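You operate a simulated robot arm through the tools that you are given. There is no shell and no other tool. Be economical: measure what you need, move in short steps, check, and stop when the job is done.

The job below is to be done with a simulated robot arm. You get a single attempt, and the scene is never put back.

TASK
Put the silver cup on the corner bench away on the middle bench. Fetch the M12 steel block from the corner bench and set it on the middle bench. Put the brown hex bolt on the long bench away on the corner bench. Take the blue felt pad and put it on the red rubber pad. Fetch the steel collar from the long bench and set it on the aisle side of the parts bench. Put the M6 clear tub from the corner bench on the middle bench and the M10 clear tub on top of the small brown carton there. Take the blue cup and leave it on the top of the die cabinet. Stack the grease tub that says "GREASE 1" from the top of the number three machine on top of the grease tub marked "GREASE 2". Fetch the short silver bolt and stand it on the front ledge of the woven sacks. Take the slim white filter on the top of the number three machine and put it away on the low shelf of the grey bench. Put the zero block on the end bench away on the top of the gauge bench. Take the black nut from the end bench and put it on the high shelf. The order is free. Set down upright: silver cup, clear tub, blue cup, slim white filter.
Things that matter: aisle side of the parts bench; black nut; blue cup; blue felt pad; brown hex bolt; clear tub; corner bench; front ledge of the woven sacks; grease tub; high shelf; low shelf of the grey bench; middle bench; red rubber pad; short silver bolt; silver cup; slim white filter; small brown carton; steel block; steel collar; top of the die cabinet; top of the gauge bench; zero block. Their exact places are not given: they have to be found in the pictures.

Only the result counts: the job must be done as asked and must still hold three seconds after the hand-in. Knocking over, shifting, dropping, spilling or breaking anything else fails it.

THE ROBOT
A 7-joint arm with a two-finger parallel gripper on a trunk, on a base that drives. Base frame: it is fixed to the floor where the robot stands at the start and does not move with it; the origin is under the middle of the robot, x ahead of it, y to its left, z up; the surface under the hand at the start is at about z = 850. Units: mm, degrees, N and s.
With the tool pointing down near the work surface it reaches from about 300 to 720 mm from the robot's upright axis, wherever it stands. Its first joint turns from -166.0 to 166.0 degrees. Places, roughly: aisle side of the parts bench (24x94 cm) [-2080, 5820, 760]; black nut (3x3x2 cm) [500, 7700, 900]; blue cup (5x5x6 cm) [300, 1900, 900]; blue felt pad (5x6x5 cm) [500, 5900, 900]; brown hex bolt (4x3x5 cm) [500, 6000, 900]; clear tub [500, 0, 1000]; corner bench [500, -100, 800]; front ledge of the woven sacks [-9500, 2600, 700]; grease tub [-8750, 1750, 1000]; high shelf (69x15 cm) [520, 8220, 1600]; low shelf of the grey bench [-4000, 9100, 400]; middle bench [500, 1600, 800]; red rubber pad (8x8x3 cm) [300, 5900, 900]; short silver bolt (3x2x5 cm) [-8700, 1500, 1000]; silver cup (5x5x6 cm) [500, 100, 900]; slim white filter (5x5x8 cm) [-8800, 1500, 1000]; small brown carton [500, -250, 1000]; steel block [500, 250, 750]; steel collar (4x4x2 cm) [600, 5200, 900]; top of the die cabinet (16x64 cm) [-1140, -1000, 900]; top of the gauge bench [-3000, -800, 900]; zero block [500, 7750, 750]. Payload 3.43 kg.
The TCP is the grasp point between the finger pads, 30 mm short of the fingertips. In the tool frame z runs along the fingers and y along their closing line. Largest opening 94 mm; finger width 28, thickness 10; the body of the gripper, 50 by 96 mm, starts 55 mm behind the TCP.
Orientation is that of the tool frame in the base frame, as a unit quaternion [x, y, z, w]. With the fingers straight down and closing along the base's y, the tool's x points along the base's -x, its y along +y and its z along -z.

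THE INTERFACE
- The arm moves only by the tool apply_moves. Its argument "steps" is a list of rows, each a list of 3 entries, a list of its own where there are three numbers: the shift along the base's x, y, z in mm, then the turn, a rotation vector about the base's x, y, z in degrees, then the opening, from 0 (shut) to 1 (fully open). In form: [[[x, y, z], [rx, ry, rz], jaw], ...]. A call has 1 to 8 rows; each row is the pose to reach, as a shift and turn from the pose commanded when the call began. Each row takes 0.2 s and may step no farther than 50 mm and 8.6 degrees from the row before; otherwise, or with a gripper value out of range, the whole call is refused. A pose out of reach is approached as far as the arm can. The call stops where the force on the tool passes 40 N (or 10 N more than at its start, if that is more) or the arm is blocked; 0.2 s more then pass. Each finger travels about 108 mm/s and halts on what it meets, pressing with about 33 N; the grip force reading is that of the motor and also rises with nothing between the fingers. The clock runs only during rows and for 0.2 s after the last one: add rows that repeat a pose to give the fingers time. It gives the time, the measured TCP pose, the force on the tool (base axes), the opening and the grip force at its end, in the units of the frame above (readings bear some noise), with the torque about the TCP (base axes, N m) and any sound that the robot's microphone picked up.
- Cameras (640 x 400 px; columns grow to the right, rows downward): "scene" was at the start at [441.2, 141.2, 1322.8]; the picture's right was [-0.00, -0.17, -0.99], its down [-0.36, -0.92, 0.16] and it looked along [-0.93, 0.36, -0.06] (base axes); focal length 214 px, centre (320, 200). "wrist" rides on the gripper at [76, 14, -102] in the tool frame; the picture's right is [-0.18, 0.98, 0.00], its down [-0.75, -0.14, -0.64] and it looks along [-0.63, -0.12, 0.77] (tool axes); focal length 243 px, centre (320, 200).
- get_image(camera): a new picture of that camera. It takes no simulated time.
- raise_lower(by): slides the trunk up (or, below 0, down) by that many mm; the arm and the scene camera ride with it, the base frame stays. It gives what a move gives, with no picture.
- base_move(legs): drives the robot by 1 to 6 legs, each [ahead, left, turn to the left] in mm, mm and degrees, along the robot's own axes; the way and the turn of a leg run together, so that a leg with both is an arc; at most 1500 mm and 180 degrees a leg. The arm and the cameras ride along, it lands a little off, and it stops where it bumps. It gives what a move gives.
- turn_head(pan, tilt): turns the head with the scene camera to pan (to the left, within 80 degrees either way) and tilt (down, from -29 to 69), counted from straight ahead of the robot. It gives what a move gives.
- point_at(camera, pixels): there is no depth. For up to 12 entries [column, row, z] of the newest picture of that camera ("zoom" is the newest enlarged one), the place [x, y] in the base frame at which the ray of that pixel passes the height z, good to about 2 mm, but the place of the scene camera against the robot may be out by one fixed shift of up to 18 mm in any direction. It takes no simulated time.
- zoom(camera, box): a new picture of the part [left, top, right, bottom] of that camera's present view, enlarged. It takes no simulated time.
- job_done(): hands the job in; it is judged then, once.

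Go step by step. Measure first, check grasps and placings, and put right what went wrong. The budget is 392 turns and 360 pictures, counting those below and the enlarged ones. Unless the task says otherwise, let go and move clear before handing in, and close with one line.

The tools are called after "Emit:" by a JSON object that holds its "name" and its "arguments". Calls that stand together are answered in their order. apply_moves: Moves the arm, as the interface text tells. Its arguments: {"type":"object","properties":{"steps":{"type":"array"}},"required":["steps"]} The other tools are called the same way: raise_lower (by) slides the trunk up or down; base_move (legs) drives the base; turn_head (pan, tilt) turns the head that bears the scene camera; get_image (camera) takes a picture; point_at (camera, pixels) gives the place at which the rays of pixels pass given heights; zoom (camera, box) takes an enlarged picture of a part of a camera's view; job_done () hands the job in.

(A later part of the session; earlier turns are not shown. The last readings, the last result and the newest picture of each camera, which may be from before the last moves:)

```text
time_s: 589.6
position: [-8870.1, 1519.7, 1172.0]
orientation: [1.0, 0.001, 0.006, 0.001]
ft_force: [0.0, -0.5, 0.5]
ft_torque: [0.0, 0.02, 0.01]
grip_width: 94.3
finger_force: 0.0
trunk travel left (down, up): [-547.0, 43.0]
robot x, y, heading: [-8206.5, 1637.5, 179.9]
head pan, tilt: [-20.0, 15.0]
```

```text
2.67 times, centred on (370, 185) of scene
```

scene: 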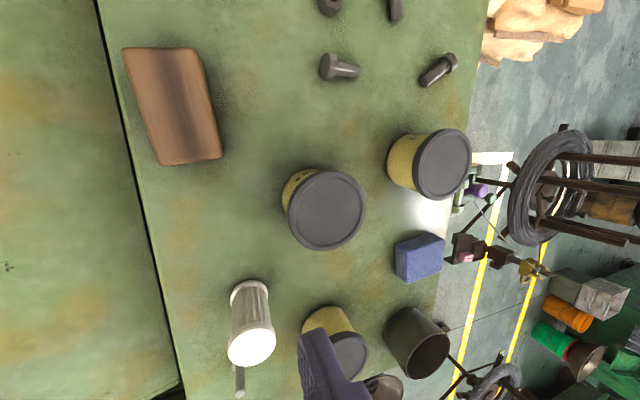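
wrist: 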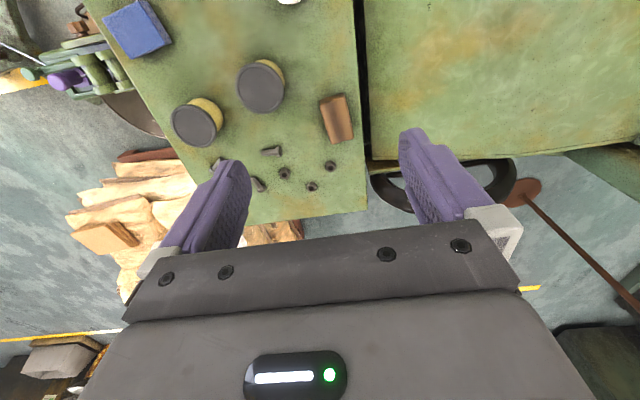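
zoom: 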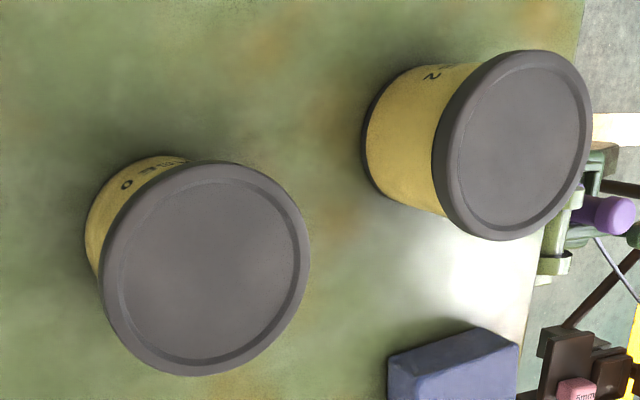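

The far-right tub reads "…2" → GREASE 2 at about (-8853,1772); the middle one ends differently. Now go over GREASE 1 and measure.

Emit:
{"name": "apply_moves", "arguments": {"steps": [[[0, 0, 48], [0, 0, 0], 1], [[0, 0, 96], [0, 0, 0], 1], [[48, 10, 100], [0, 0, 0], 1], [[96, 20, 100], [0, 0, 0], 1], [[140, 40, 100], [0, 0, 0], 1], [[185, 60, 100], [0, 0, 0], 1], [[230, 80, 100], [0, 0, 0], 1], [[260, 100, 100], [0, 0, 0], 1]]}}

Emit:
{"name": "turn_head", "arguments": {"pan": 0, "tilt": -20}}

Emit:
{"name": "get_image", "arguments": {"camera": "wrist"}}

Emit:
{"name": "get_image", "arguments": {"camera": "scene"}}

```text
time_s: 591.4
position: [-8607.6, 1621.9, 1274.5]
orientation: [1.0, 0.001, 0.006, 0.002]
ft_force: [0.5, -0.2, 1.0]
ft_torque: [0.0, 0.04, 0.01]
grip_width: 93.8
finger_force: 0.2
trunk travel left (down, up): [-547.0, 43.0]
robot x, y, heading: [-8209.2, 1633.5, 180.0]
head pan, tilt: [-20.0, 15.0]
```

```text
time_s: 592.4
position: [-8608.2, 1620.1, 1274.8]
orientation: [1.0, 0.002, 0.007, 0.001]
ft_force: [0.0, -0.6, -0.3]
ft_torque: [0.0, -0.03, 0.0]
grip_width: 94.0
finger_force: 0.1
trunk travel left (down, up): [-547.0, 43.0]
robot x, y, heading: [-8209.2, 1636.9, 180.0]
head pan, tilt: [0.0, -20.0]
```

```text
161 pictures are left
```

wrist: 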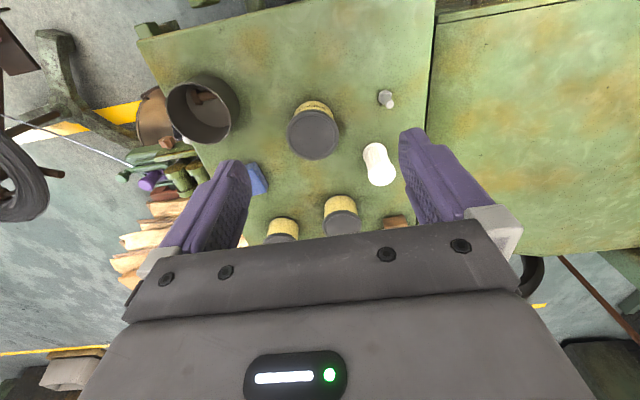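

```text
160 pictures are left
```

scene: 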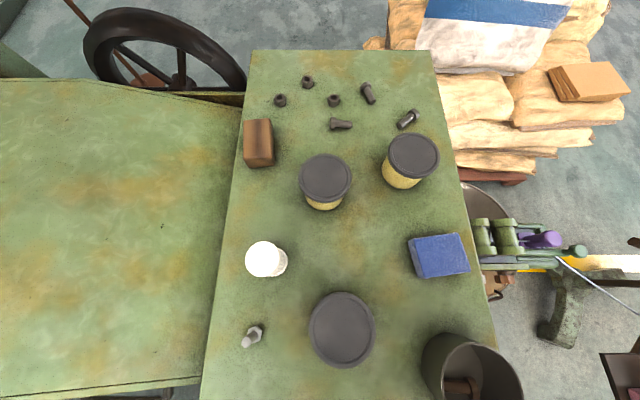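

Emit:
{"name": "point_at", "arguments": {"camera": "wrist", "pixels": [[314, 134, 1080], [288, 135, 1080], [339, 132, 1080], [314, 134, 1060], [316, 100, 1000], [386, 104, 1000], [386, 96, 1050], [376, 147, 1000], [381, 178, 1080]]}}

Emit:
{"name": "apply_moves", "arguments": {"steps": [[[-20, 5, -40], [0, 0, 0], 1], [[-20, 5, -80], [0, 0, 0], 1]]}}

Emit:
{"name": "get_image", "arguments": {"camera": "wrist"}}

```text
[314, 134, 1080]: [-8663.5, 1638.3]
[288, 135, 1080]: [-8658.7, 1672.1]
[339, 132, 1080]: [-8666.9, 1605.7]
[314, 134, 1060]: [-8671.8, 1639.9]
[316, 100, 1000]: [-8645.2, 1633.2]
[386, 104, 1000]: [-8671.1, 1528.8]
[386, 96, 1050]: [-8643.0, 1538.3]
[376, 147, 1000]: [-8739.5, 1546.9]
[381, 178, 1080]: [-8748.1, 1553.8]
```

```text
time_s: 593.0
position: [-8626.8, 1623.7, 1192.7]
orientation: [1.0, 0.001, 0.006, 0.0]
ft_force: [-0.4, -0.8, 0.5]
ft_torque: [0.01, 0.0, -0.02]
grip_width: 93.8
finger_force: 0.1
trunk travel left (down, up): [-547.0, 43.0]
robot x, y, heading: [-8206.5, 1634.9, 180.0]
head pan, tilt: [0.0, -20.0]
```

```text
159 pictures are left
```

wrist: 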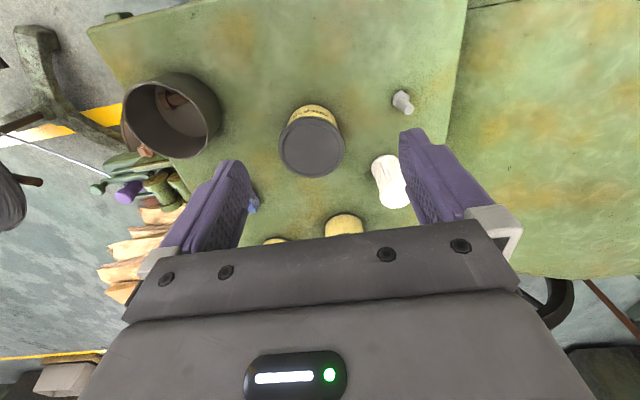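

Emit:
{"name": "point_at", "arguments": {"camera": "wrist", "pixels": [[312, 147, 1080], [312, 147, 1060], [278, 148, 1080], [345, 146, 1080], [314, 107, 1000], [403, 108, 1000], [402, 98, 1050]]}}

```text
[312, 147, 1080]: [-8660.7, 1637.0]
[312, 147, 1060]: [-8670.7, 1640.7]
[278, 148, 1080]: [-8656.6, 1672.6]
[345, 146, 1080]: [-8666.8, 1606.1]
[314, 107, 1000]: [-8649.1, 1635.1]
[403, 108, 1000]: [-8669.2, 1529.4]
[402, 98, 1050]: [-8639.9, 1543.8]
```

GREASE 1 centre ≈ (-8673,1640), about 70 mm across, lid near 1055. Move over it to z 1110 and check.

Emit:
{"name": "apply_moves", "arguments": {"steps": [[[-25, 8, 0], [0, 0, 0], 1], [[-46, 16, -20], [0, 0, 0], 1], [[-46, 16, -60], [0, 0, 0], 1], [[-46, 16, -85], [0, 0, 0], 1]]}}

Emit:
{"name": "get_image", "arguments": {"camera": "wrist"}}

```text
time_s: 594.0
position: [-8674.3, 1641.5, 1108.0]
orientation: [1.0, 0.001, 0.006, 0.001]
ft_force: [0.1, 0.6, -0.2]
ft_torque: [-0.01, 0.0, 0.01]
grip_width: 94.0
finger_force: 0.1
trunk travel left (down, up): [-547.0, 43.0]
robot x, y, heading: [-8207.2, 1638.6, 180.1]
head pan, tilt: [0.0, -20.0]
```

```text
158 pictures are left
```

wrist: 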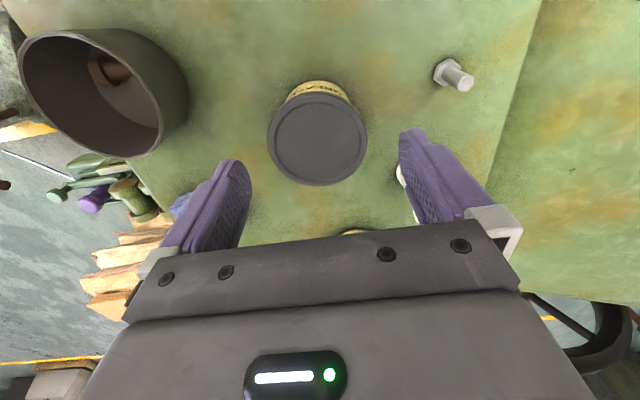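

Emit:
{"name": "point_at", "arguments": {"camera": "wrist", "pixels": [[318, 138, 1060], [268, 140, 1060], [367, 138, 1060], [318, 138, 1050], [318, 138, 1070], [316, 84, 1000], [455, 75, 1050]]}}

```text
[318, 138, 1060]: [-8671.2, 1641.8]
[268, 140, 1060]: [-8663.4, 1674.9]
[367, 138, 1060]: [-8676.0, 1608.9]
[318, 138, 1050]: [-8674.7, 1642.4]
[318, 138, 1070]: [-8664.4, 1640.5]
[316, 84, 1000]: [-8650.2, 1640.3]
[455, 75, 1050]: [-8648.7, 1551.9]
```

Lid at z≈1060, centre (-8671,1642). Descend to 1040 and grip.

Emit:
{"name": "apply_moves", "arguments": {"steps": [[[3, 0, -30], [0, 0, 0], 1], [[3, 0, -55], [0, 0, 0], 1], [[3, 0, -68], [0, 0, 0], 1], [[3, 0, -68], [0, 0, 0], 0], [[3, 0, -68], [0, 0, 0], 0], [[3, 0, -68], [0, 0, 0], 0]]}}

Emit:
{"name": "apply_moves", "arguments": {"steps": [[[0, 0, 30], [0, 0, 0], 0], [[0, 0, 70], [0, 0, 0], 0], [[0, 0, 110], [0, 0, 0], 0]]}}

Emit:
{"name": "get_image", "arguments": {"camera": "wrist"}}

```text
time_s: 595.4
position: [-8671.1, 1643.1, 1041.6]
orientation: [1.0, 0.0, 0.006, 0.002]
ft_force: [-2.5, 1.4, 3.2]
ft_torque: [0.09, 0.18, -0.02]
grip_width: 80.6
finger_force: 33.6
trunk travel left (down, up): [-547.0, 43.0]
robot x, y, heading: [-8207.7, 1636.6, 179.7]
head pan, tilt: [0.0, -20.0]
```

```text
time_s: 596.2
position: [-8671.3, 1642.9, 1150.9]
orientation: [1.0, 0.001, 0.007, 0.001]
ft_force: [-0.4, -0.2, -2.4]
ft_torque: [0.02, -0.03, -0.01]
grip_width: 80.6
finger_force: 33.4
trunk travel left (down, up): [-547.0, 43.0]
robot x, y, heading: [-8206.1, 1631.9, 179.8]
head pan, tilt: [0.0, -20.0]
```

```text
157 pictures are left
```

wrist: 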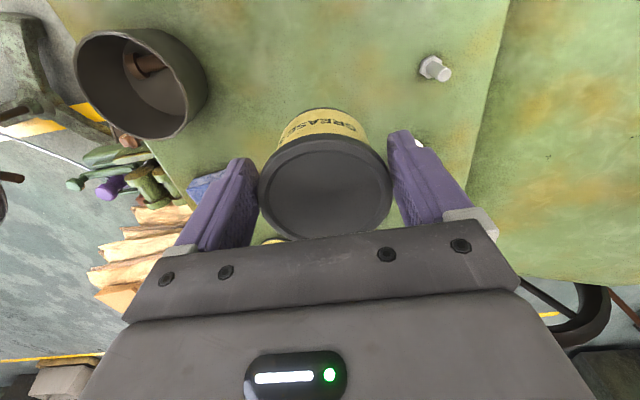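

The tub is 80 mm wide and held about 16 mm off-centre toward −x (lid sits lower than assumed, machine top ≈ 950). I raise and use the downward scene view to locate GREASE 2.

Emit:
{"name": "apply_moves", "arguments": {"steps": [[[0, 0, 45], [0, 0, 0], 0], [[-20, 20, 85], [0, 0, 0], 0], [[-50, 45, 110], [0, 0, 0], 0], [[-80, 70, 120], [0, 0, 0], 0]]}}

Emit:
{"name": "turn_head", "arguments": {"pan": 0, "tilt": 0}}

Emit:
{"name": "get_image", "arguments": {"camera": "scene"}}

Emit:
{"name": "get_image", "arguments": {"camera": "wrist"}}

```text
time_s: 597.2
position: [-8752.7, 1713.9, 1271.9]
orientation: [1.0, 0.001, 0.007, 0.001]
ft_force: [-0.3, 0.2, -3.1]
ft_torque: [-0.02, -0.08, -0.02]
grip_width: 80.7
finger_force: 32.9
trunk travel left (down, up): [-547.0, 43.0]
robot x, y, heading: [-8206.0, 1634.9, 179.9]
head pan, tilt: [0.0, -20.0]
```

```text
time_s: 598.0
position: [-8751.6, 1712.8, 1270.9]
orientation: [1.0, 0.001, 0.006, 0.001]
ft_force: [0.5, -1.0, -3.1]
ft_torque: [0.01, -0.02, -0.02]
grip_width: 80.4
finger_force: 33.0
trunk travel left (down, up): [-547.0, 43.0]
robot x, y, heading: [-8207.7, 1634.2, 180.2]
head pan, tilt: [0.0, 0.0]
```

```text
156 pictures are left
```

scene: 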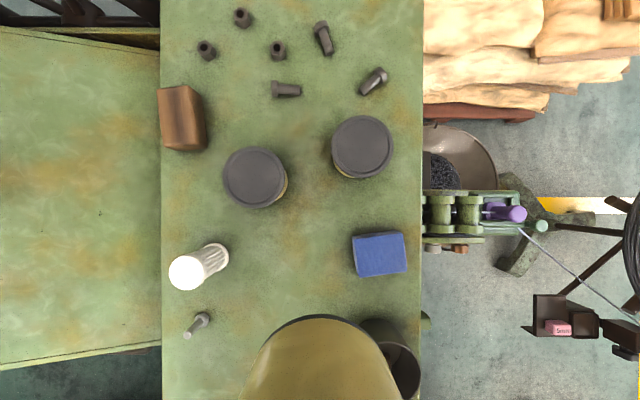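

```text
155 pictures are left
```

wrist: 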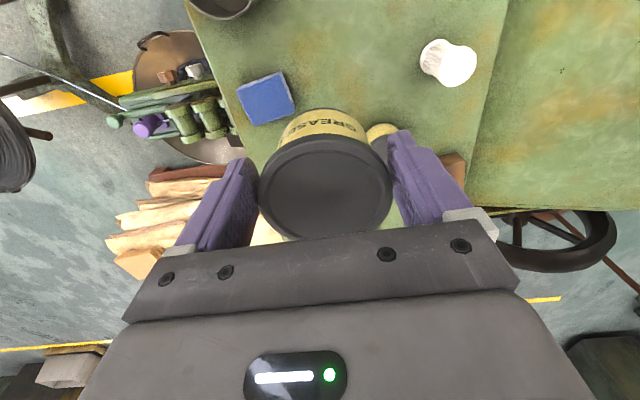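

Emit:
{"name": "point_at", "arguments": {"camera": "scene", "pixels": [[361, 147, 1060], [361, 147, 1020], [330, 147, 1060], [392, 147, 1060], [330, 147, 1020], [392, 147, 1020], [255, 178, 1040], [330, 147, 1040], [392, 147, 1040]]}}

```text
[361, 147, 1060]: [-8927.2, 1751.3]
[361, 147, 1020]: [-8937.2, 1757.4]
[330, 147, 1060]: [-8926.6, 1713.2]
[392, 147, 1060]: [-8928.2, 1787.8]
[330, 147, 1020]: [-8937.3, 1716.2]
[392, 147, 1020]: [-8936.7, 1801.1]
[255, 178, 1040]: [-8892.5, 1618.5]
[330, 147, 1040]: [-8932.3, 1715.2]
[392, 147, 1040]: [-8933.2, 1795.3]
```

Emit:
{"name": "point_at", "arguments": {"camera": "scene", "pixels": [[380, 254, 1000], [380, 254, 980], [169, 272, 1030], [200, 318, 960], [203, 319, 980]]}}

Emit:
{"name": "point_at", "arguments": {"camera": "wrist", "pixels": [[267, 98, 1000], [267, 98, 980]]}}

Emit:
{"name": "zoom", "arguments": {"camera": "wrist", "box": [200, 40, 480, 140]}}

Emit:
{"name": "zoom", "arguments": {"camera": "scene", "box": [160, 90, 430, 350]}}

```text
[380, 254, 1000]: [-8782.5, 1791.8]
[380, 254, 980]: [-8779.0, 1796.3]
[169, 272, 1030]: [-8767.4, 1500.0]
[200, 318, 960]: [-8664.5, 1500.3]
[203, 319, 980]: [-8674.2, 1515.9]
```

```text
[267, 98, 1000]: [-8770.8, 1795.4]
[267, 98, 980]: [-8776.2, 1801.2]
```

```text
2.29 times, centred on (340, 90) of wrist
```

zoom: 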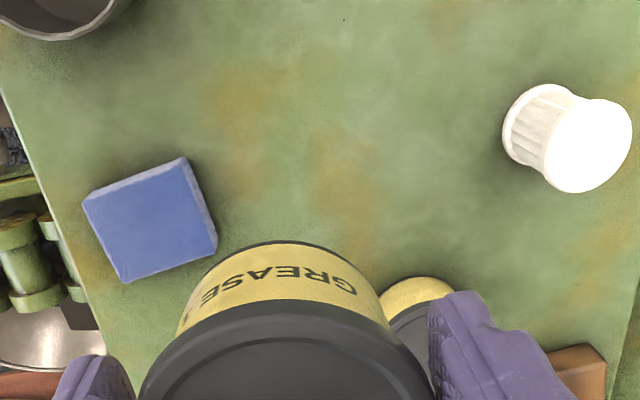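

```text
1.54 times, centred on (295, 220) of scene
```

zoom: 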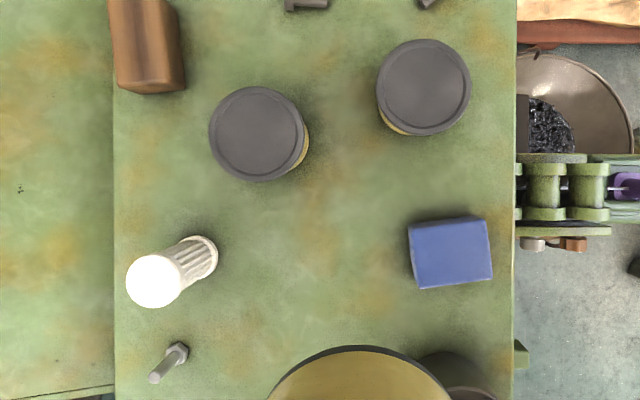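

I move the hand north-west so the wrist camera can see GREASE 2 past the held tub.

Emit:
{"name": "apply_moves", "arguments": {"steps": [[[-10, 45, 0], [0, 0, 0], 0], [[-20, 90, 0], [0, 0, 0], 0], [[-35, 130, 0], [0, 0, 0], 0], [[-60, 165, 0], [0, 0, 0], 0]]}}

Emit:
{"name": "get_image", "arguments": {"camera": "wrist"}}

```text
time_s: 599.0
position: [-8815.9, 1876.3, 1269.2]
orientation: [1.0, 0.001, 0.007, 0.001]
ft_force: [0.4, 0.6, -2.5]
ft_torque: [-0.02, -0.06, 0.01]
grip_width: 80.6
finger_force: 33.3
trunk travel left (down, up): [-547.0, 43.0]
robot x, y, heading: [-8206.9, 1635.6, 180.1]
head pan, tilt: [0.0, 0.0]
```

```text
152 pictures are left
```

wrist: 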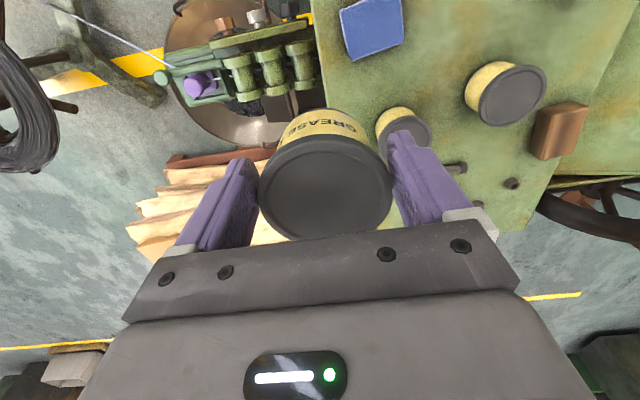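

Emit:
{"name": "zoom", "arguments": {"camera": "wrist", "box": [360, 60, 560, 190]}}

Emit:
{"name": "point_at", "arguments": {"camera": "wrist", "pixels": [[432, 128, 1038], [405, 117, 1038], [407, 135, 1038], [512, 95, 1038], [372, 28, 1000], [372, 28, 980]]}}

```text
3.08 times, centred on (460, 125) of wrist
```

zoom: 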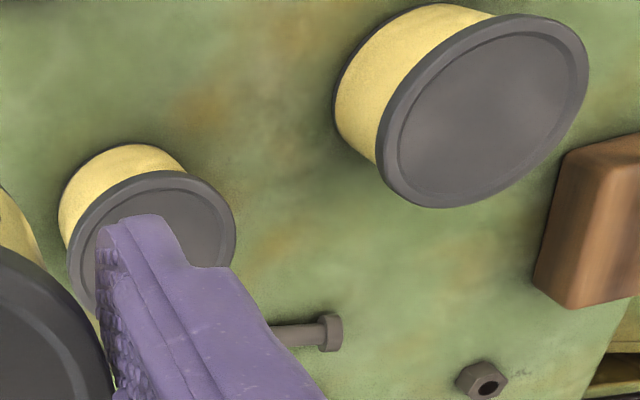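

```text
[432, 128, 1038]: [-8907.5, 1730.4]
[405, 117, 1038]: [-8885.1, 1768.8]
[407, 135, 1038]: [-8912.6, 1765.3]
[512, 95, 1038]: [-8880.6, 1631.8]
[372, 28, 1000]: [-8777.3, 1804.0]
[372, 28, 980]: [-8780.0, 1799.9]
```

GREASE 2 centre ≈ (-8924,1767) from both cameras. It's at the edge of reach, so I shift the base +y 130 and forward 25 and lower the trunk.

Emit:
{"name": "apply_moves", "arguments": {"steps": [[[30, -45, 0], [0, 0, 0], 0], [[60, -80, 0], [0, 0, 0], 0], [[80, -120, 0], [0, 0, 0], 0]]}}

Emit:
{"name": "base_move", "arguments": {"legs": [[0, -125, 0], [25, 0, 0]]}}

Emit:
{"name": "raise_lower", "arguments": {"by": -90}}

Emit:
{"name": "get_image", "arguments": {"camera": "scene"}}

```text
refused: row 1 steps farther than a row can; nothing moved
```

```text
time_s: 600.7
position: [-8839.9, 2001.5, 1270.0]
orientation: [1.0, 0.0, 0.007, 0.0]
ft_force: [0.5, 0.5, -3.1]
ft_torque: [0.02, -0.12, 0.01]
grip_width: 80.7
finger_force: 32.9
trunk travel left (down, up): [-547.0, 43.0]
robot x, y, heading: [-8231.1, 1762.7, 179.7]
head pan, tilt: [0.0, 0.0]
```

```text
time_s: 601.9
position: [-8839.1, 2001.1, 1181.1]
orientation: [1.0, 0.0, 0.007, 0.002]
ft_force: [0.6, -0.2, -3.0]
ft_torque: [-0.03, -0.04, 0.0]
grip_width: 80.6
finger_force: 33.3
trunk travel left (down, up): [-457.0, 133.0]
robot x, y, heading: [-8229.5, 1759.8, 179.7]
head pan, tilt: [0.0, 0.0]
```

```text
150 pictures are left
```

scene: 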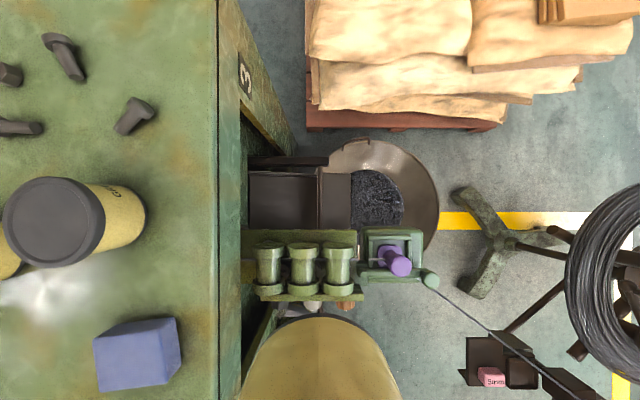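

No collision and GREASE 2 shows its label side. I zoom to confirm, then move the held tub over it.

Emit:
{"name": "zoom", "arguments": {"camera": "scene", "box": [0, 150, 200, 290]}}

Emit:
{"name": "apply_moves", "arguments": {"steps": [[[0, -48, 0], [0, 0, 0], 0], [[0, -96, 0], [0, 0, 0], 0], [[-15, -142, 0], [0, 0, 0], 0], [[-35, -186, 0], [0, 0, 0], 0], [[-55, -228, 0], [0, 0, 0], 0], [[-74, -234, 0], [0, 0, 0], 0]]}}

Emit:
{"name": "get_image", "arguments": {"camera": "wrist"}}

Emit:
{"name": "turn_head", "arguments": {"pan": 0, "tilt": 45}}

Emit:
{"name": "get_image", "arguments": {"camera": "scene"}}

```text
2.86 times, centred on (100, 220) of scene
```

zoom: 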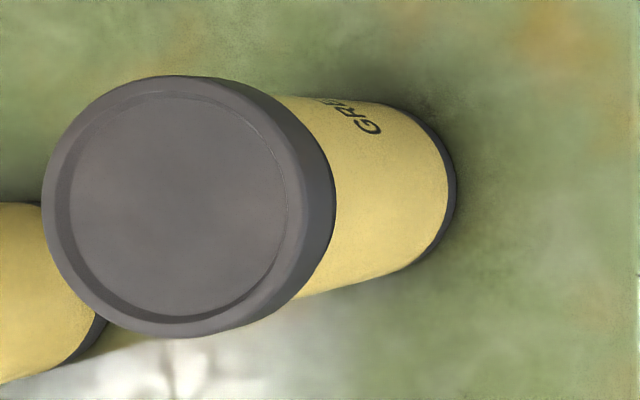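

```text
time_s: 603.3
position: [-8911.2, 1768.1, 1180.7]
orientation: [1.0, 0.0, 0.008, 0.001]
ft_force: [-0.5, -0.2, -3.1]
ft_torque: [0.02, -0.11, 0.01]
grip_width: 80.5
finger_force: 33.3
trunk travel left (down, up): [-457.0, 133.0]
robot x, y, heading: [-8227.7, 1756.0, 179.8]
head pan, tilt: [0.0, 0.0]
```

```text
148 pictures are left
```

wrist: 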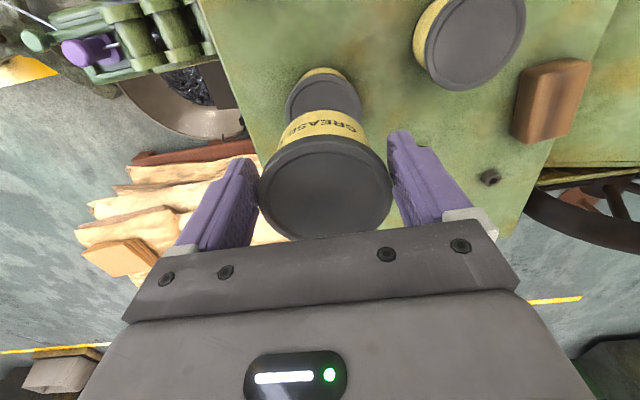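

```text
time_s: 604.4
position: [-8910.6, 1766.5, 1179.9]
orientation: [1.0, 0.0, 0.006, 0.001]
ft_force: [-0.6, -0.5, -2.2]
ft_torque: [-0.01, -0.05, 0.01]
grip_width: 80.5
finger_force: 33.8
trunk travel left (down, up): [-457.0, 133.0]
robot x, y, heading: [-8229.3, 1756.6, 179.7]
head pan, tilt: [0.0, 45.0]
```

```text
147 pictures are left
```

scene: 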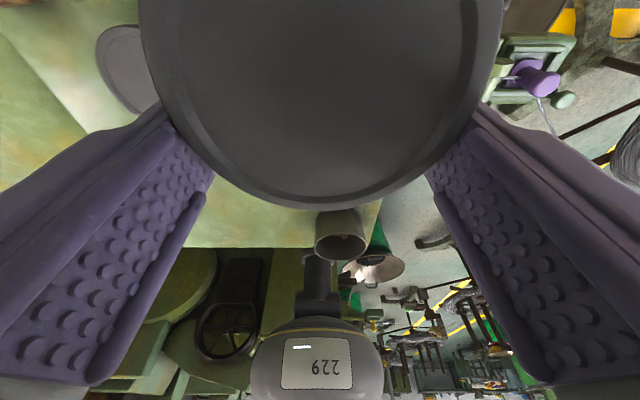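

Emit:
{"name": "zoom", "arguments": {"camera": "wrist", "box": [240, 50, 420, 170]}}

Emit:
{"name": "point_at", "arguments": {"camera": "wrist", "pixels": [[323, 100, 1037], [285, 102, 1037], [362, 100, 1037], [323, 78, 1037]]}}

```text
3.33 times, centred on (330, 110) of wrist
```

zoom: 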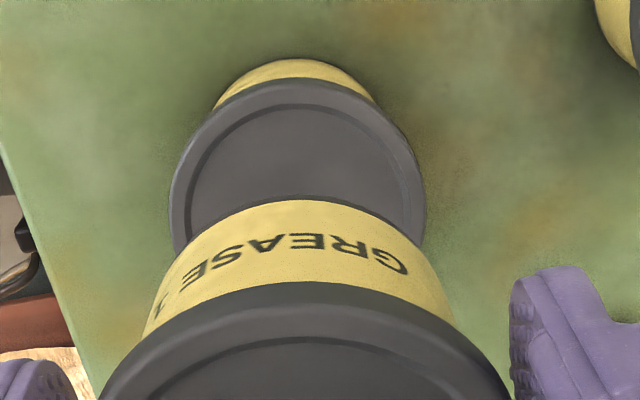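

```text
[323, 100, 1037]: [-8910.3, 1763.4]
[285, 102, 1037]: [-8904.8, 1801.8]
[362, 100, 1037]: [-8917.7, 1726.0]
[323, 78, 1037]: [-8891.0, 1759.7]
```

Aligned: GREASE 2 centre ≈ (-8923,1763), held tub axis ≈ (-8921,1763). Descend by feel.

Emit:
{"name": "apply_moves", "arguments": {"steps": [[[-2, 0, -20], [0, 0, 0], 0], [[-2, 0, -36], [0, 0, 0], 0], [[-2, 0, -44], [0, 0, 0], 0], [[-2, 0, -49], [0, 0, 0], 0], [[-2, 0, -54], [0, 0, 0], 0], [[-2, 0, -58], [0, 0, 0], 0], [[-2, 0, -62], [0, 0, 0], 0]]}}

Emit:
{"name": "get_image", "arguments": {"camera": "wrist"}}

```text
time_s: 606.0
position: [-8914.4, 1766.6, 1117.5]
orientation: [1.0, -0.001, 0.005, 0.001]
ft_force: [-0.4, 0.3, -2.2]
ft_torque: [-0.01, -0.05, -0.02]
grip_width: 80.4
finger_force: 33.0
trunk travel left (down, up): [-457.0, 133.0]
robot x, y, heading: [-8233.3, 1757.0, 179.7]
head pan, tilt: [0.0, 45.0]
```

```text
145 pictures are left
```

wrist: 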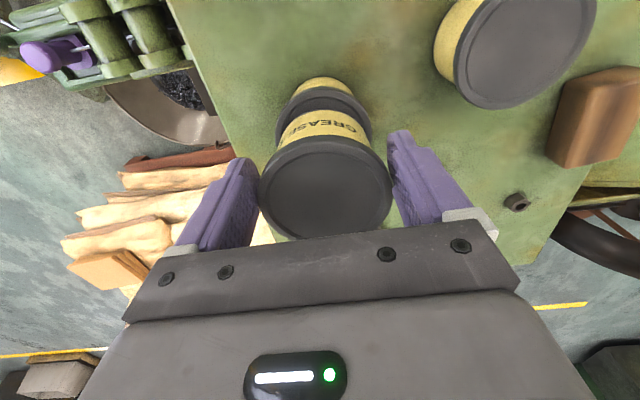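

Emit:
{"name": "apply_moves", "arguments": {"steps": [[[0, 0, -3], [0, 0, 0], 0], [[0, 0, -6], [0, 0, 0], 0], [[0, 0, -9], [0, 0, 0], 0], [[0, 0, -12], [0, 0, 0], 0], [[0, 0, -14], [0, 0, 0], 0], [[0, 0, -16], [0, 0, 0], 0], [[0, 0, -18], [0, 0, 0], 0], [[0, 0, -20], [0, 0, 0], 0]]}}

Emit:
{"name": "get_image", "arguments": {"camera": "wrist"}}

```text
time_s: 607.7
position: [-8915.8, 1767.1, 1106.7]
orientation: [1.0, 0.001, 0.001, 0.0]
ft_force: [4.7, -0.8, 16.5]
ft_torque: [0.02, -0.41, 0.05]
grip_width: 80.3
finger_force: 33.2
trunk travel left (down, up): [-457.0, 133.0]
robot x, y, heading: [-8229.3, 1759.1, 179.9]
head pan, tilt: [0.0, 45.0]
stopped in row 8: the force on the tool passed its limit at 42 N (the readings are from after the stop); the commanded pose is now the measured one
```

```text
144 pictures are left
```

wrist: 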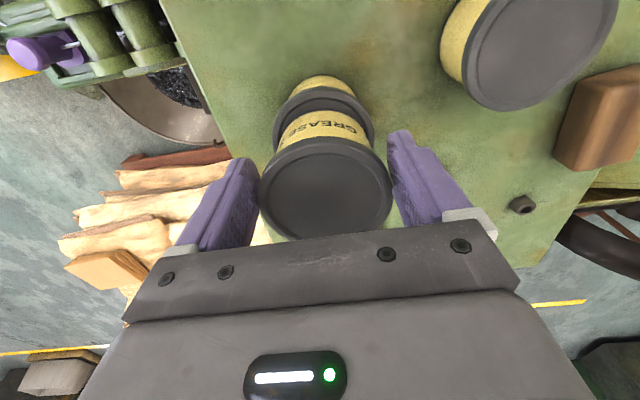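

Contact at ≈1107. Release gently and rise.

Emit:
{"name": "apply_moves", "arguments": {"steps": [[[0, 0, 0.8], [0, 0, 0], 0], [[0, 0, 0.8], [0, 0, 0], 0.9], [[0, 0, 0.8], [0, 0, 0], 1], [[0, 0, 0.8], [0, 0, 0], 1], [[0, 0, 30], [0, 0, 0], 1], [[0, 0, 75], [0, 0, 0], 1], [[0, 0, 120], [0, 0, 0], 1], [[30, 0, 150], [0, 0, 0], 1]]}}

Emit:
{"name": "get_image", "arguments": {"camera": "wrist"}}

```text
time_s: 609.5
position: [-8886.7, 1765.4, 1253.1]
orientation: [1.0, 0.0, 0.002, 0.002]
ft_force: [-0.2, -0.7, 0.1]
ft_torque: [0.03, 0.05, 0.01]
grip_width: 93.8
finger_force: 0.0
trunk travel left (down, up): [-457.0, 133.0]
robot x, y, heading: [-8229.9, 1760.9, 179.9]
head pan, tilt: [0.0, 45.0]
```

```text
143 pictures are left
```

wrist: 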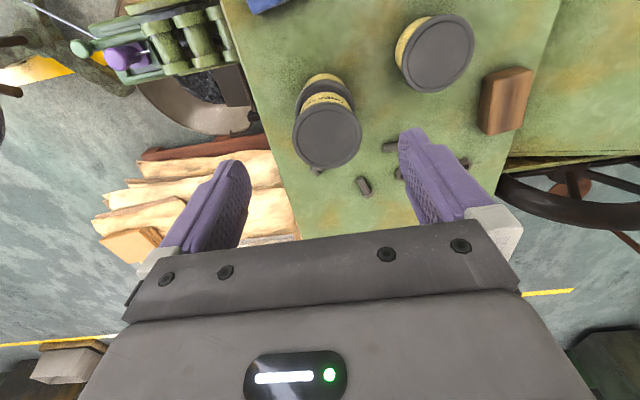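

Stacked. Now the silver bolt: move over it.

Emit:
{"name": "turn_head", "arguments": {"pan": 0, "tilt": 0}}

Emit:
{"name": "apply_moves", "arguments": {"steps": [[[45, -15, 0], [0, 0, 0], 1], [[90, -35, 0], [0, 0, 0], 1], [[130, -60, 0], [0, 0, 0], 1], [[165, -95, 0], [0, 0, 0], 1], [[195, -130, 0], [0, 0, 0], 1], [[220, -170, 0], [0, 0, 0], 1], [[225, -200, -30], [0, 0, 0], 1], [[225, -210, -75], [0, 0, 0], 1]]}}

Emit:
{"name": "get_image", "arguments": {"camera": "wrist"}}

```text
time_s: 610.7
position: [-8888.0, 1767.6, 1254.6]
orientation: [1.0, 0.001, 0.003, 0.001]
ft_force: [0.6, -0.1, -0.3]
ft_torque: [0.04, -0.02, -0.03]
grip_width: 94.0
finger_force: 0.0
trunk travel left (down, up): [-457.0, 133.0]
robot x, y, heading: [-8231.6, 1759.3, 179.8]
head pan, tilt: [0.0, 0.0]
```

```text
time_s: 612.5
position: [-8661.9, 1556.4, 1180.1]
orientation: [1.0, 0.0, 0.001, 0.001]
ft_force: [-0.4, -0.5, 0.2]
ft_torque: [0.02, 0.02, -0.01]
grip_width: 94.0
finger_force: 0.0
trunk travel left (down, up): [-457.0, 133.0]
robot x, y, heading: [-8229.0, 1760.6, 179.9]
head pan, tilt: [0.0, 0.0]
```

```text
142 pictures are left
```

wrist: 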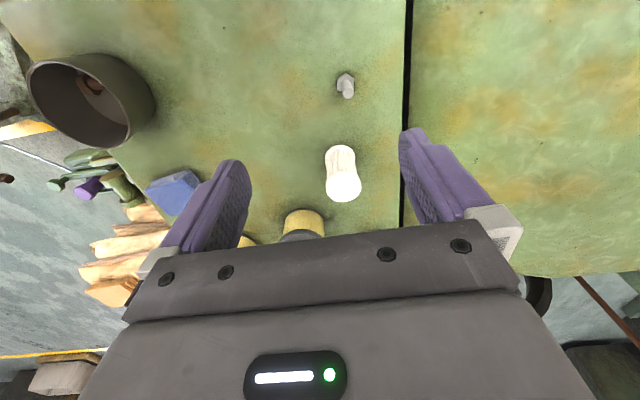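

Emit:
{"name": "point_at", "arguments": {"camera": "wrist", "pixels": [[348, 93, 1015], [344, 82, 970], [403, 80, 965], [413, 80, 1060], [413, 80, 1000], [343, 188, 1045], [337, 152, 970]]}}

Emit:
{"name": "zoom", "arguments": {"camera": "wrist", "box": [280, 40, 440, 140]}}

Emit:
{"name": "turn_head", "arguments": {"pan": 40, "tilt": 30}}

Emit:
{"name": "get_image", "arguments": {"camera": "scene"}}

```text
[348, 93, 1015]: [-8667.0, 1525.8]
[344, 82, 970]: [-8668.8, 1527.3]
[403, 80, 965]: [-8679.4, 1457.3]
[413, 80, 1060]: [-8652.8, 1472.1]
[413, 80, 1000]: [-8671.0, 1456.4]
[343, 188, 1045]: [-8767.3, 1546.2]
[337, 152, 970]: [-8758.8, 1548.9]
```

```text
4.00 times, centred on (360, 90) of wrist
```

zoom: 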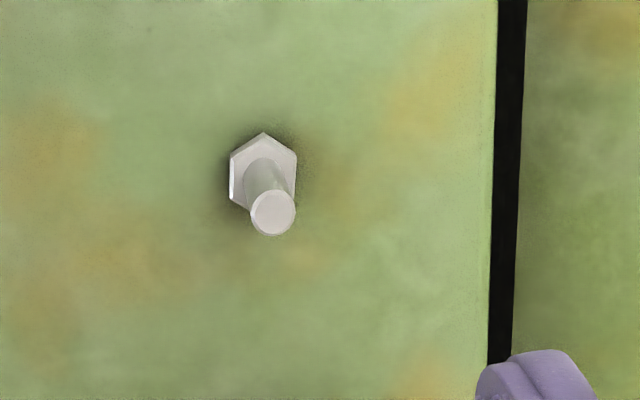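

```text
time_s: 613.5
position: [-8661.9, 1557.2, 1181.2]
orientation: [1.0, 0.0, 0.002, 0.001]
ft_force: [0.1, -0.5, 0.5]
ft_torque: [-0.02, 0.01, -0.01]
grip_width: 94.0
finger_force: 0.0
trunk travel left (down, up): [-457.0, 133.0]
robot x, y, heading: [-8231.4, 1760.8, 179.8]
head pan, tilt: [40.0, 30.0]
```

```text
140 pictures are left
```

scene: 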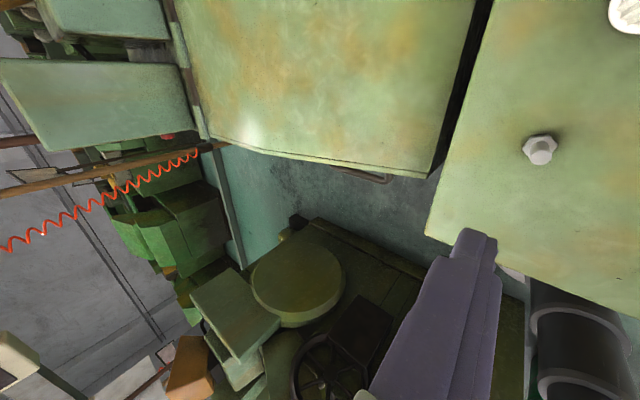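

The neighbouring deck isn't higher, so no issue. Bolt at (-8668,1526.5). Descend to z≈1060 and check.

Emit:
{"name": "turn_head", "arguments": {"pan": 0, "tilt": 0}}

Emit:
{"name": "apply_moves", "arguments": {"steps": [[[-3, -15, -30], [0, 0, 0], 0.5], [[-6, -30, -70], [0, 0, 0], 0.5], [[-6, -30, -115], [0, 0, 0], 0.5]]}}

Emit:
{"name": "get_image", "arguments": {"camera": "wrist"}}

```text
time_s: 614.6
position: [-8661.4, 1556.6, 1182.2]
orientation: [1.0, 0.0, 0.003, 0.001]
ft_force: [0.1, 0.6, -0.3]
ft_torque: [0.02, 0.02, 0.02]
grip_width: 93.9
finger_force: 0.1
trunk travel left (down, up): [-457.0, 133.0]
robot x, y, heading: [-8232.0, 1756.5, 179.8]
head pan, tilt: [0.0, 0.0]
```

```text
time_s: 615.4
position: [-8667.9, 1524.4, 1063.1]
orientation: [1.0, 0.0, 0.003, 0.001]
ft_force: [0.6, 0.0, 1.1]
ft_torque: [0.02, -0.02, -0.01]
grip_width: 47.3
finger_force: 0.0
trunk travel left (down, up): [-457.0, 133.0]
robot x, y, heading: [-8232.4, 1758.2, 179.8]
head pan, tilt: [0.0, 0.0]
```

```text
139 pictures are left
```

wrist: 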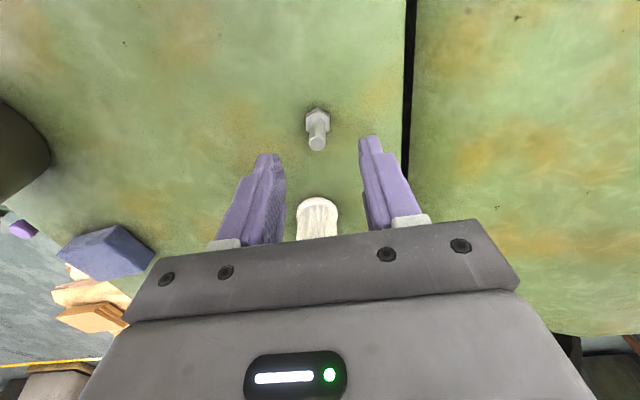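

Emit:
{"name": "point_at", "arguments": {"camera": "wrist", "pixels": [[317, 143, 1015], [317, 143, 1005], [317, 143, 995], [317, 117, 970], [317, 117, 955]]}}

```text
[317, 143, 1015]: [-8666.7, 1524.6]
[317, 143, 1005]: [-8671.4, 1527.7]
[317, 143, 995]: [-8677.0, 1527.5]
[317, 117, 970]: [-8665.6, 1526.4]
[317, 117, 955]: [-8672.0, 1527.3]
```

Tip ≈1013. Descend to 1006 and grip the shaft.

Emit:
{"name": "apply_moves", "arguments": {"steps": [[[0, 2, -30], [0, 0, 0], 0.5], [[0, 2, -57], [0, 0, 0], 0.5], [[0, 2, -57], [0, 0, 0], 0], [[0, 2, -57], [0, 0, 0], 0], [[0, 2, -57], [0, 0, 0], 0], [[0, 2, -20], [0, 0, 0], 0], [[0, 2, 20], [0, 0, 0], 0]]}}

Emit:
{"name": "get_image", "arguments": {"camera": "wrist"}}

```text
time_s: 617.0
position: [-8664.4, 1529.5, 1084.9]
orientation: [1.0, 0.0, 0.003, 0.0]
ft_force: [0.2, -1.0, 0.1]
ft_torque: [0.02, 0.02, 0.02]
grip_width: 18.9
finger_force: 32.7
trunk travel left (down, up): [-457.0, 133.0]
robot x, y, heading: [-8230.3, 1761.3, 179.9]
head pan, tilt: [0.0, 0.0]
```

```text
138 pictures are left
```

wrist: 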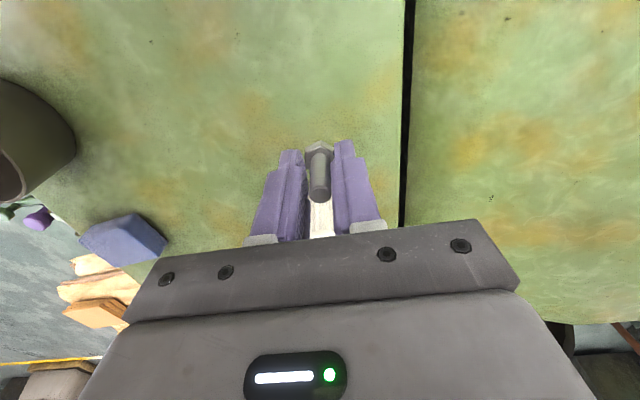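

It gripped the hex head (18.9 mm) by the tips. I set it back down and regrip higher on the shaft.

Emit:
{"name": "apply_moves", "arguments": {"steps": [[[0, 0, -40], [0, 0, 0], 0], [[0, 0, -72], [0, 0, 0], 0], [[0, 0, -77], [0, 0, 0], 0]]}}

Emit:
{"name": "apply_moves", "arguments": {"steps": [[[0, 0, 0], [0, 0, 0], 0.4], [[0, 0, 0], [0, 0, 0], 0.4], [[0, 0, 6], [0, 0, 0], 0.4], [[0, 0, 12], [0, 0, 0], 0.4]]}}

Emit:
{"name": "get_image", "arguments": {"camera": "wrist"}}

```text
time_s: 617.8
position: [-8669.0, 1528.9, 1006.9]
orientation: [1.0, 0.0, 0.002, 0.001]
ft_force: [-0.8, 0.0, 0.1]
ft_torque: [0.02, -0.01, 0.0]
grip_width: 18.9
finger_force: 33.0
trunk travel left (down, up): [-457.0, 133.0]
robot x, y, heading: [-8228.5, 1761.6, 179.8]
head pan, tilt: [0.0, 0.0]
```

```text
time_s: 618.8
position: [-8667.0, 1529.1, 1018.0]
orientation: [1.0, -0.001, 0.003, 0.001]
ft_force: [0.1, 0.8, 0.6]
ft_torque: [-0.04, -0.02, -0.02]
grip_width: 37.5
finger_force: 0.0
trunk travel left (down, up): [-457.0, 133.0]
robot x, y, heading: [-8230.2, 1757.9, 179.8]
head pan, tilt: [0.0, 0.0]
```

```text
137 pictures are left
```

wrist: 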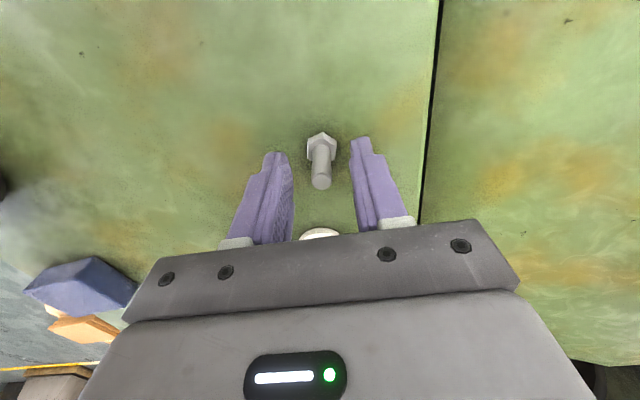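

Bolt stands and the shaft is between the pads. Close and lift.

Emit:
{"name": "apply_moves", "arguments": {"steps": [[[0, 0, 0], [0, 0, 0], 0], [[0, 0, 0], [0, 0, 0], 0], [[0, 0, 0], [0, 0, 0], 0], [[0, 0, 40], [0, 0, 0], 0], [[0, 0, 80], [0, 0, 0], 0], [[0, 20, 120], [0, 0, 0], 0]]}}

Emit:
{"name": "get_image", "arguments": {"camera": "wrist"}}

```text
time_s: 620.2
position: [-8665.2, 1552.7, 1137.9]
orientation: [1.0, 0.001, 0.003, 0.001]
ft_force: [0.3, -0.2, -0.3]
ft_torque: [0.04, 0.01, 0.02]
grip_width: 10.4
finger_force: 32.6
trunk travel left (down, up): [-457.0, 133.0]
robot x, y, heading: [-8232.3, 1757.7, 179.8]
head pan, tilt: [0.0, 0.0]
```

```text
136 pictures are left
```

wrist: 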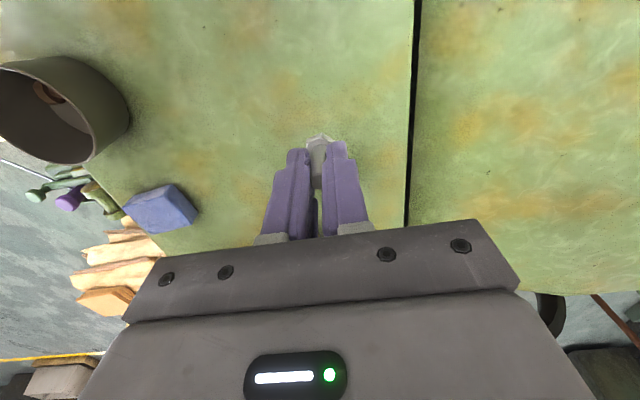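

Shaft held (10.4 mm). Retract and raise, exit the corridor north and go around to the north side of the sacks.

Emit:
{"name": "raise_lower", "arguments": {"by": 130}}

Emit:
{"name": "apply_moves", "arguments": {"steps": [[[40, 20, 20], [0, 0, 0], 0], [[75, 45, 40], [0, 0, 0], 0], [[95, 80, 60], [0, 0, 0], 0], [[105, 120, 80], [0, 0, 0], 0], [[110, 160, 100], [0, 0, 0], 0], [[110, 200, 100], [0, 0, 0], 0]]}}

Emit:
{"name": "base_move", "arguments": {"legs": [[-140, 0, 0], [0, 0, -90], [1400, 0, 0], [1050, 0, 0], [0, 0, 90], [1400, 0, 0]]}}

Emit:
{"name": "turn_head", "arguments": {"pan": 40, "tilt": -15}}

Emit:
{"name": "get_image", "arguments": {"camera": "scene"}}

```text
time_s: 621.8
position: [-8666.9, 1550.9, 1267.1]
orientation: [1.0, 0.001, 0.003, 0.0]
ft_force: [-0.2, 0.7, -0.8]
ft_torque: [-0.01, -0.01, 0.02]
grip_width: 10.5
finger_force: 33.5
trunk travel left (down, up): [-587.0, 3.0]
robot x, y, heading: [-8232.1, 1756.0, 179.8]
head pan, tilt: [0.0, 0.0]
```

```text
time_s: 623.2
position: [-8556.5, 1755.0, 1367.1]
orientation: [1.0, 0.0, 0.003, 0.002]
ft_force: [-0.2, 0.9, 0.1]
ft_torque: [-0.04, -0.01, -0.01]
grip_width: 10.4
finger_force: 32.1
trunk travel left (down, up): [-587.0, 3.0]
robot x, y, heading: [-8231.6, 1760.4, 179.5]
head pan, tilt: [0.0, 0.0]
```

```text
time_s: 650.2
position: [-9803.4, 4226.2, 1367.2]
orientation: [1.0, -0.015, 0.003, 0.0]
ft_force: [-0.2, 0.7, 0.5]
ft_torque: [0.02, 0.0, 0.01]
grip_width: 10.6
finger_force: 33.2
trunk travel left (down, up): [-587.0, 3.0]
robot x, y, heading: [-9476.9, 4222.3, 178.0]
head pan, tilt: [0.0, 0.0]
```

```text
time_s: 651.2
position: [-9802.8, 4226.4, 1366.5]
orientation: [1.0, -0.015, 0.002, 0.001]
ft_force: [-0.7, 1.0, -0.4]
ft_torque: [0.01, 0.01, 0.03]
grip_width: 10.6
finger_force: 32.9
trunk travel left (down, up): [-587.0, 3.0]
robot x, y, heading: [-9478.0, 4219.8, 177.9]
head pan, tilt: [40.0, -15.0]
```

```text
135 pictures are left
```

scene: 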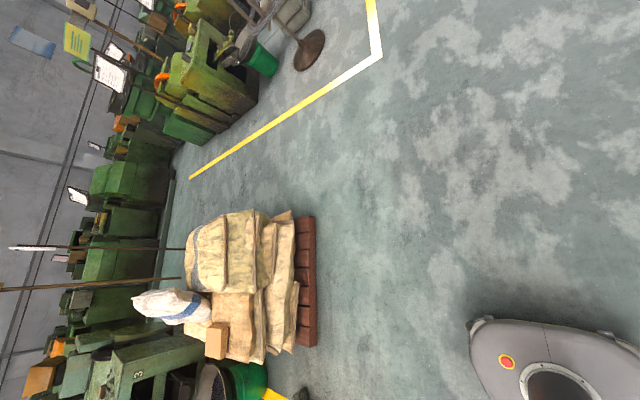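

I turn to face −y toward the sacks and look down.

Emit:
{"name": "base_move", "arguments": {"legs": [[0, 0, 92], [500, 0, 0]]}}

Emit:
{"name": "turn_head", "arguments": {"pan": 0, "tilt": -28}}

Emit:
{"name": "get_image", "arguments": {"camera": "scene"}}

```text
time_s: 658.1
position: [-9451.3, 3388.3, 1366.4]
orientation: [0.698, 0.716, 0.003, -0.001]
ft_force: [0.2, -0.1, -0.5]
ft_torque: [0.03, -0.03, 0.0]
grip_width: 10.5
finger_force: 32.3
trunk travel left (down, up): [-587.0, 3.0]
robot x, y, heading: [-9469.2, 3714.2, -89.0]
head pan, tilt: [40.0, -15.0]
```

```text
time_s: 659.2
position: [-9449.8, 3390.1, 1365.6]
orientation: [0.698, 0.716, 0.002, -0.001]
ft_force: [0.6, 0.6, -0.6]
ft_torque: [-0.02, 0.0, -0.02]
grip_width: 10.5
finger_force: 33.2
trunk travel left (down, up): [-587.0, 3.0]
robot x, y, heading: [-9466.2, 3715.1, -88.7]
head pan, tilt: [0.0, -28.0]
```

```text
134 pictures are left
```

scene: 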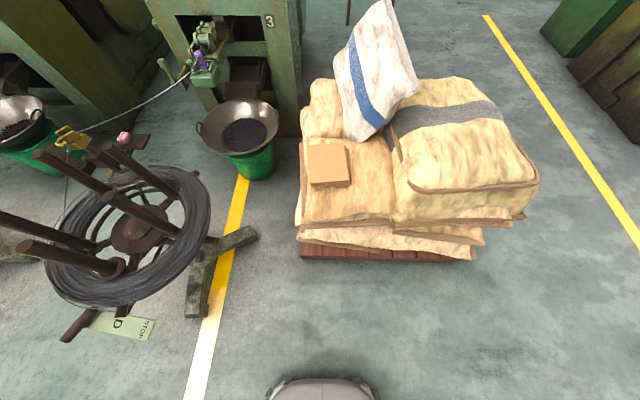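

Emit:
{"name": "point_at", "arguments": {"camera": "scene", "pixels": [[345, 205, 700], [330, 190, 700], [302, 220, 700], [390, 218, 700], [312, 145, 700], [365, 175, 700], [370, 200, 700], [302, 258, 0]]}}

Emit:
{"name": "zoom", "arguments": {"camera": "scene", "box": [280, 120, 440, 270]}}

```text
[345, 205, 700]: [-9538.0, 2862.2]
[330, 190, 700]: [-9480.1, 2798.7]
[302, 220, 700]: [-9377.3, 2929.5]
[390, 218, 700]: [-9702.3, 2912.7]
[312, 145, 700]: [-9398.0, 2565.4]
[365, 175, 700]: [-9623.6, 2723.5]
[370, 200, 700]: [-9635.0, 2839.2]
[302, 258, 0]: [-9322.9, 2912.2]
```

```text
2.67 times, centred on (360, 195) of scene
```

zoom: 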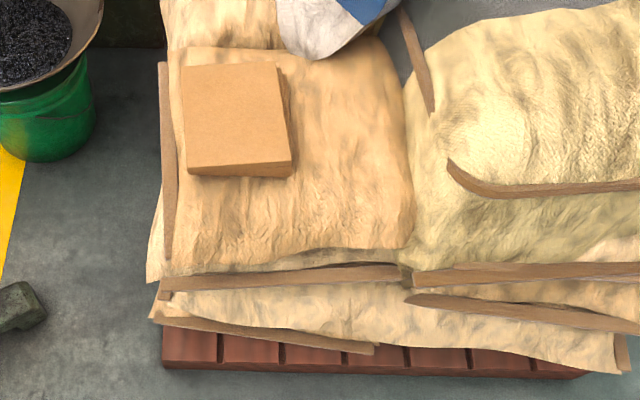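

I approach by 400 and get wrist views to fix the ledge height.

Emit:
{"name": "base_move", "arguments": {"legs": [[400, 0, -1]]}}

Emit:
{"name": "raise_lower", "arguments": {"by": -250}}

Emit:
{"name": "get_image", "arguments": {"camera": "wrist"}}

Emit:
{"name": "get_image", "arguments": {"camera": "scene"}}

```text
time_s: 661.7
position: [-9449.1, 2993.7, 1365.6]
orientation: [0.703, 0.711, 0.003, -0.002]
ft_force: [0.5, 1.0, -0.4]
ft_torque: [-0.01, 0.01, -0.01]
grip_width: 10.4
finger_force: 33.1
trunk travel left (down, up): [-587.0, 3.0]
robot x, y, heading: [-9458.5, 3322.9, -89.5]
head pan, tilt: [0.0, -28.0]
```

```text
time_s: 664.3
position: [-9450.2, 2992.9, 1116.8]
orientation: [0.703, 0.711, 0.003, -0.001]
ft_force: [0.1, -0.6, -0.5]
ft_torque: [-0.02, 0.01, 0.02]
grip_width: 10.6
finger_force: 32.7
trunk travel left (down, up): [-337.0, 253.0]
robot x, y, heading: [-9462.5, 3315.7, -89.7]
head pan, tilt: [0.0, -28.0]
```

```text
132 pictures are left
```

wrist: 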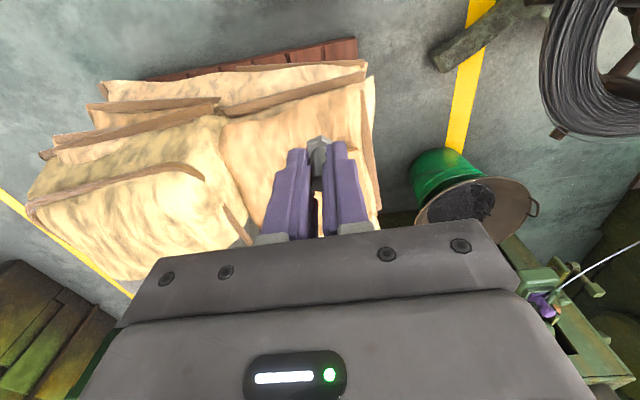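

```text
131 pictures are left
```

scene: 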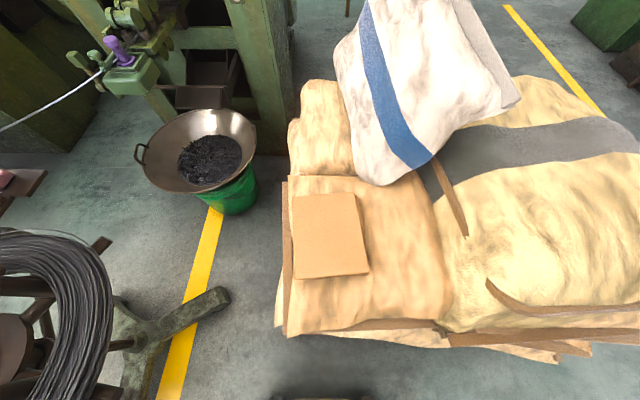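

Triangulation of the cardboard corner gives a ledge height of about 695. I measure free spots on it.

Emit:
{"name": "point_at", "arguments": {"camera": "scene", "pixels": [[405, 250, 700], [400, 290, 700], [330, 300, 700], [296, 279, 710], [369, 273, 710], [340, 330, 700], [430, 320, 700], [430, 250, 700], [358, 195, 710]]}}

Emit:
{"name": "zoom", "arguments": {"camera": "scene", "box": [270, 170, 470, 350]}}

```text
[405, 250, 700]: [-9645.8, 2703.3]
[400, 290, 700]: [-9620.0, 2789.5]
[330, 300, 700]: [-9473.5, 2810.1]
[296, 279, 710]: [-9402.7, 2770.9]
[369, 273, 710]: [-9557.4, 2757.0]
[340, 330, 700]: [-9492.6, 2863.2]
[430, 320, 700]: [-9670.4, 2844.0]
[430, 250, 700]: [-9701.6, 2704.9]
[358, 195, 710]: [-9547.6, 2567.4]
```

```text
2.22 times, centred on (370, 260) of scene
```

zoom: 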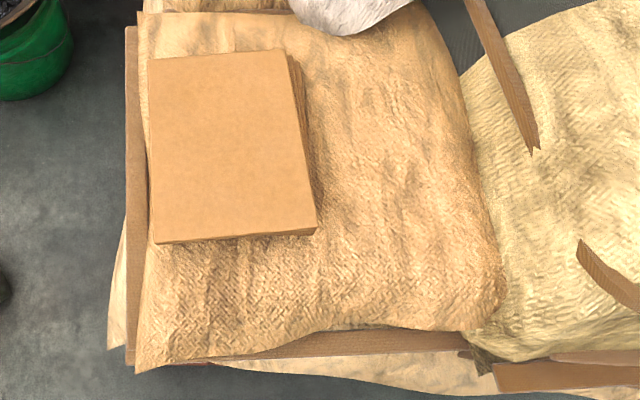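

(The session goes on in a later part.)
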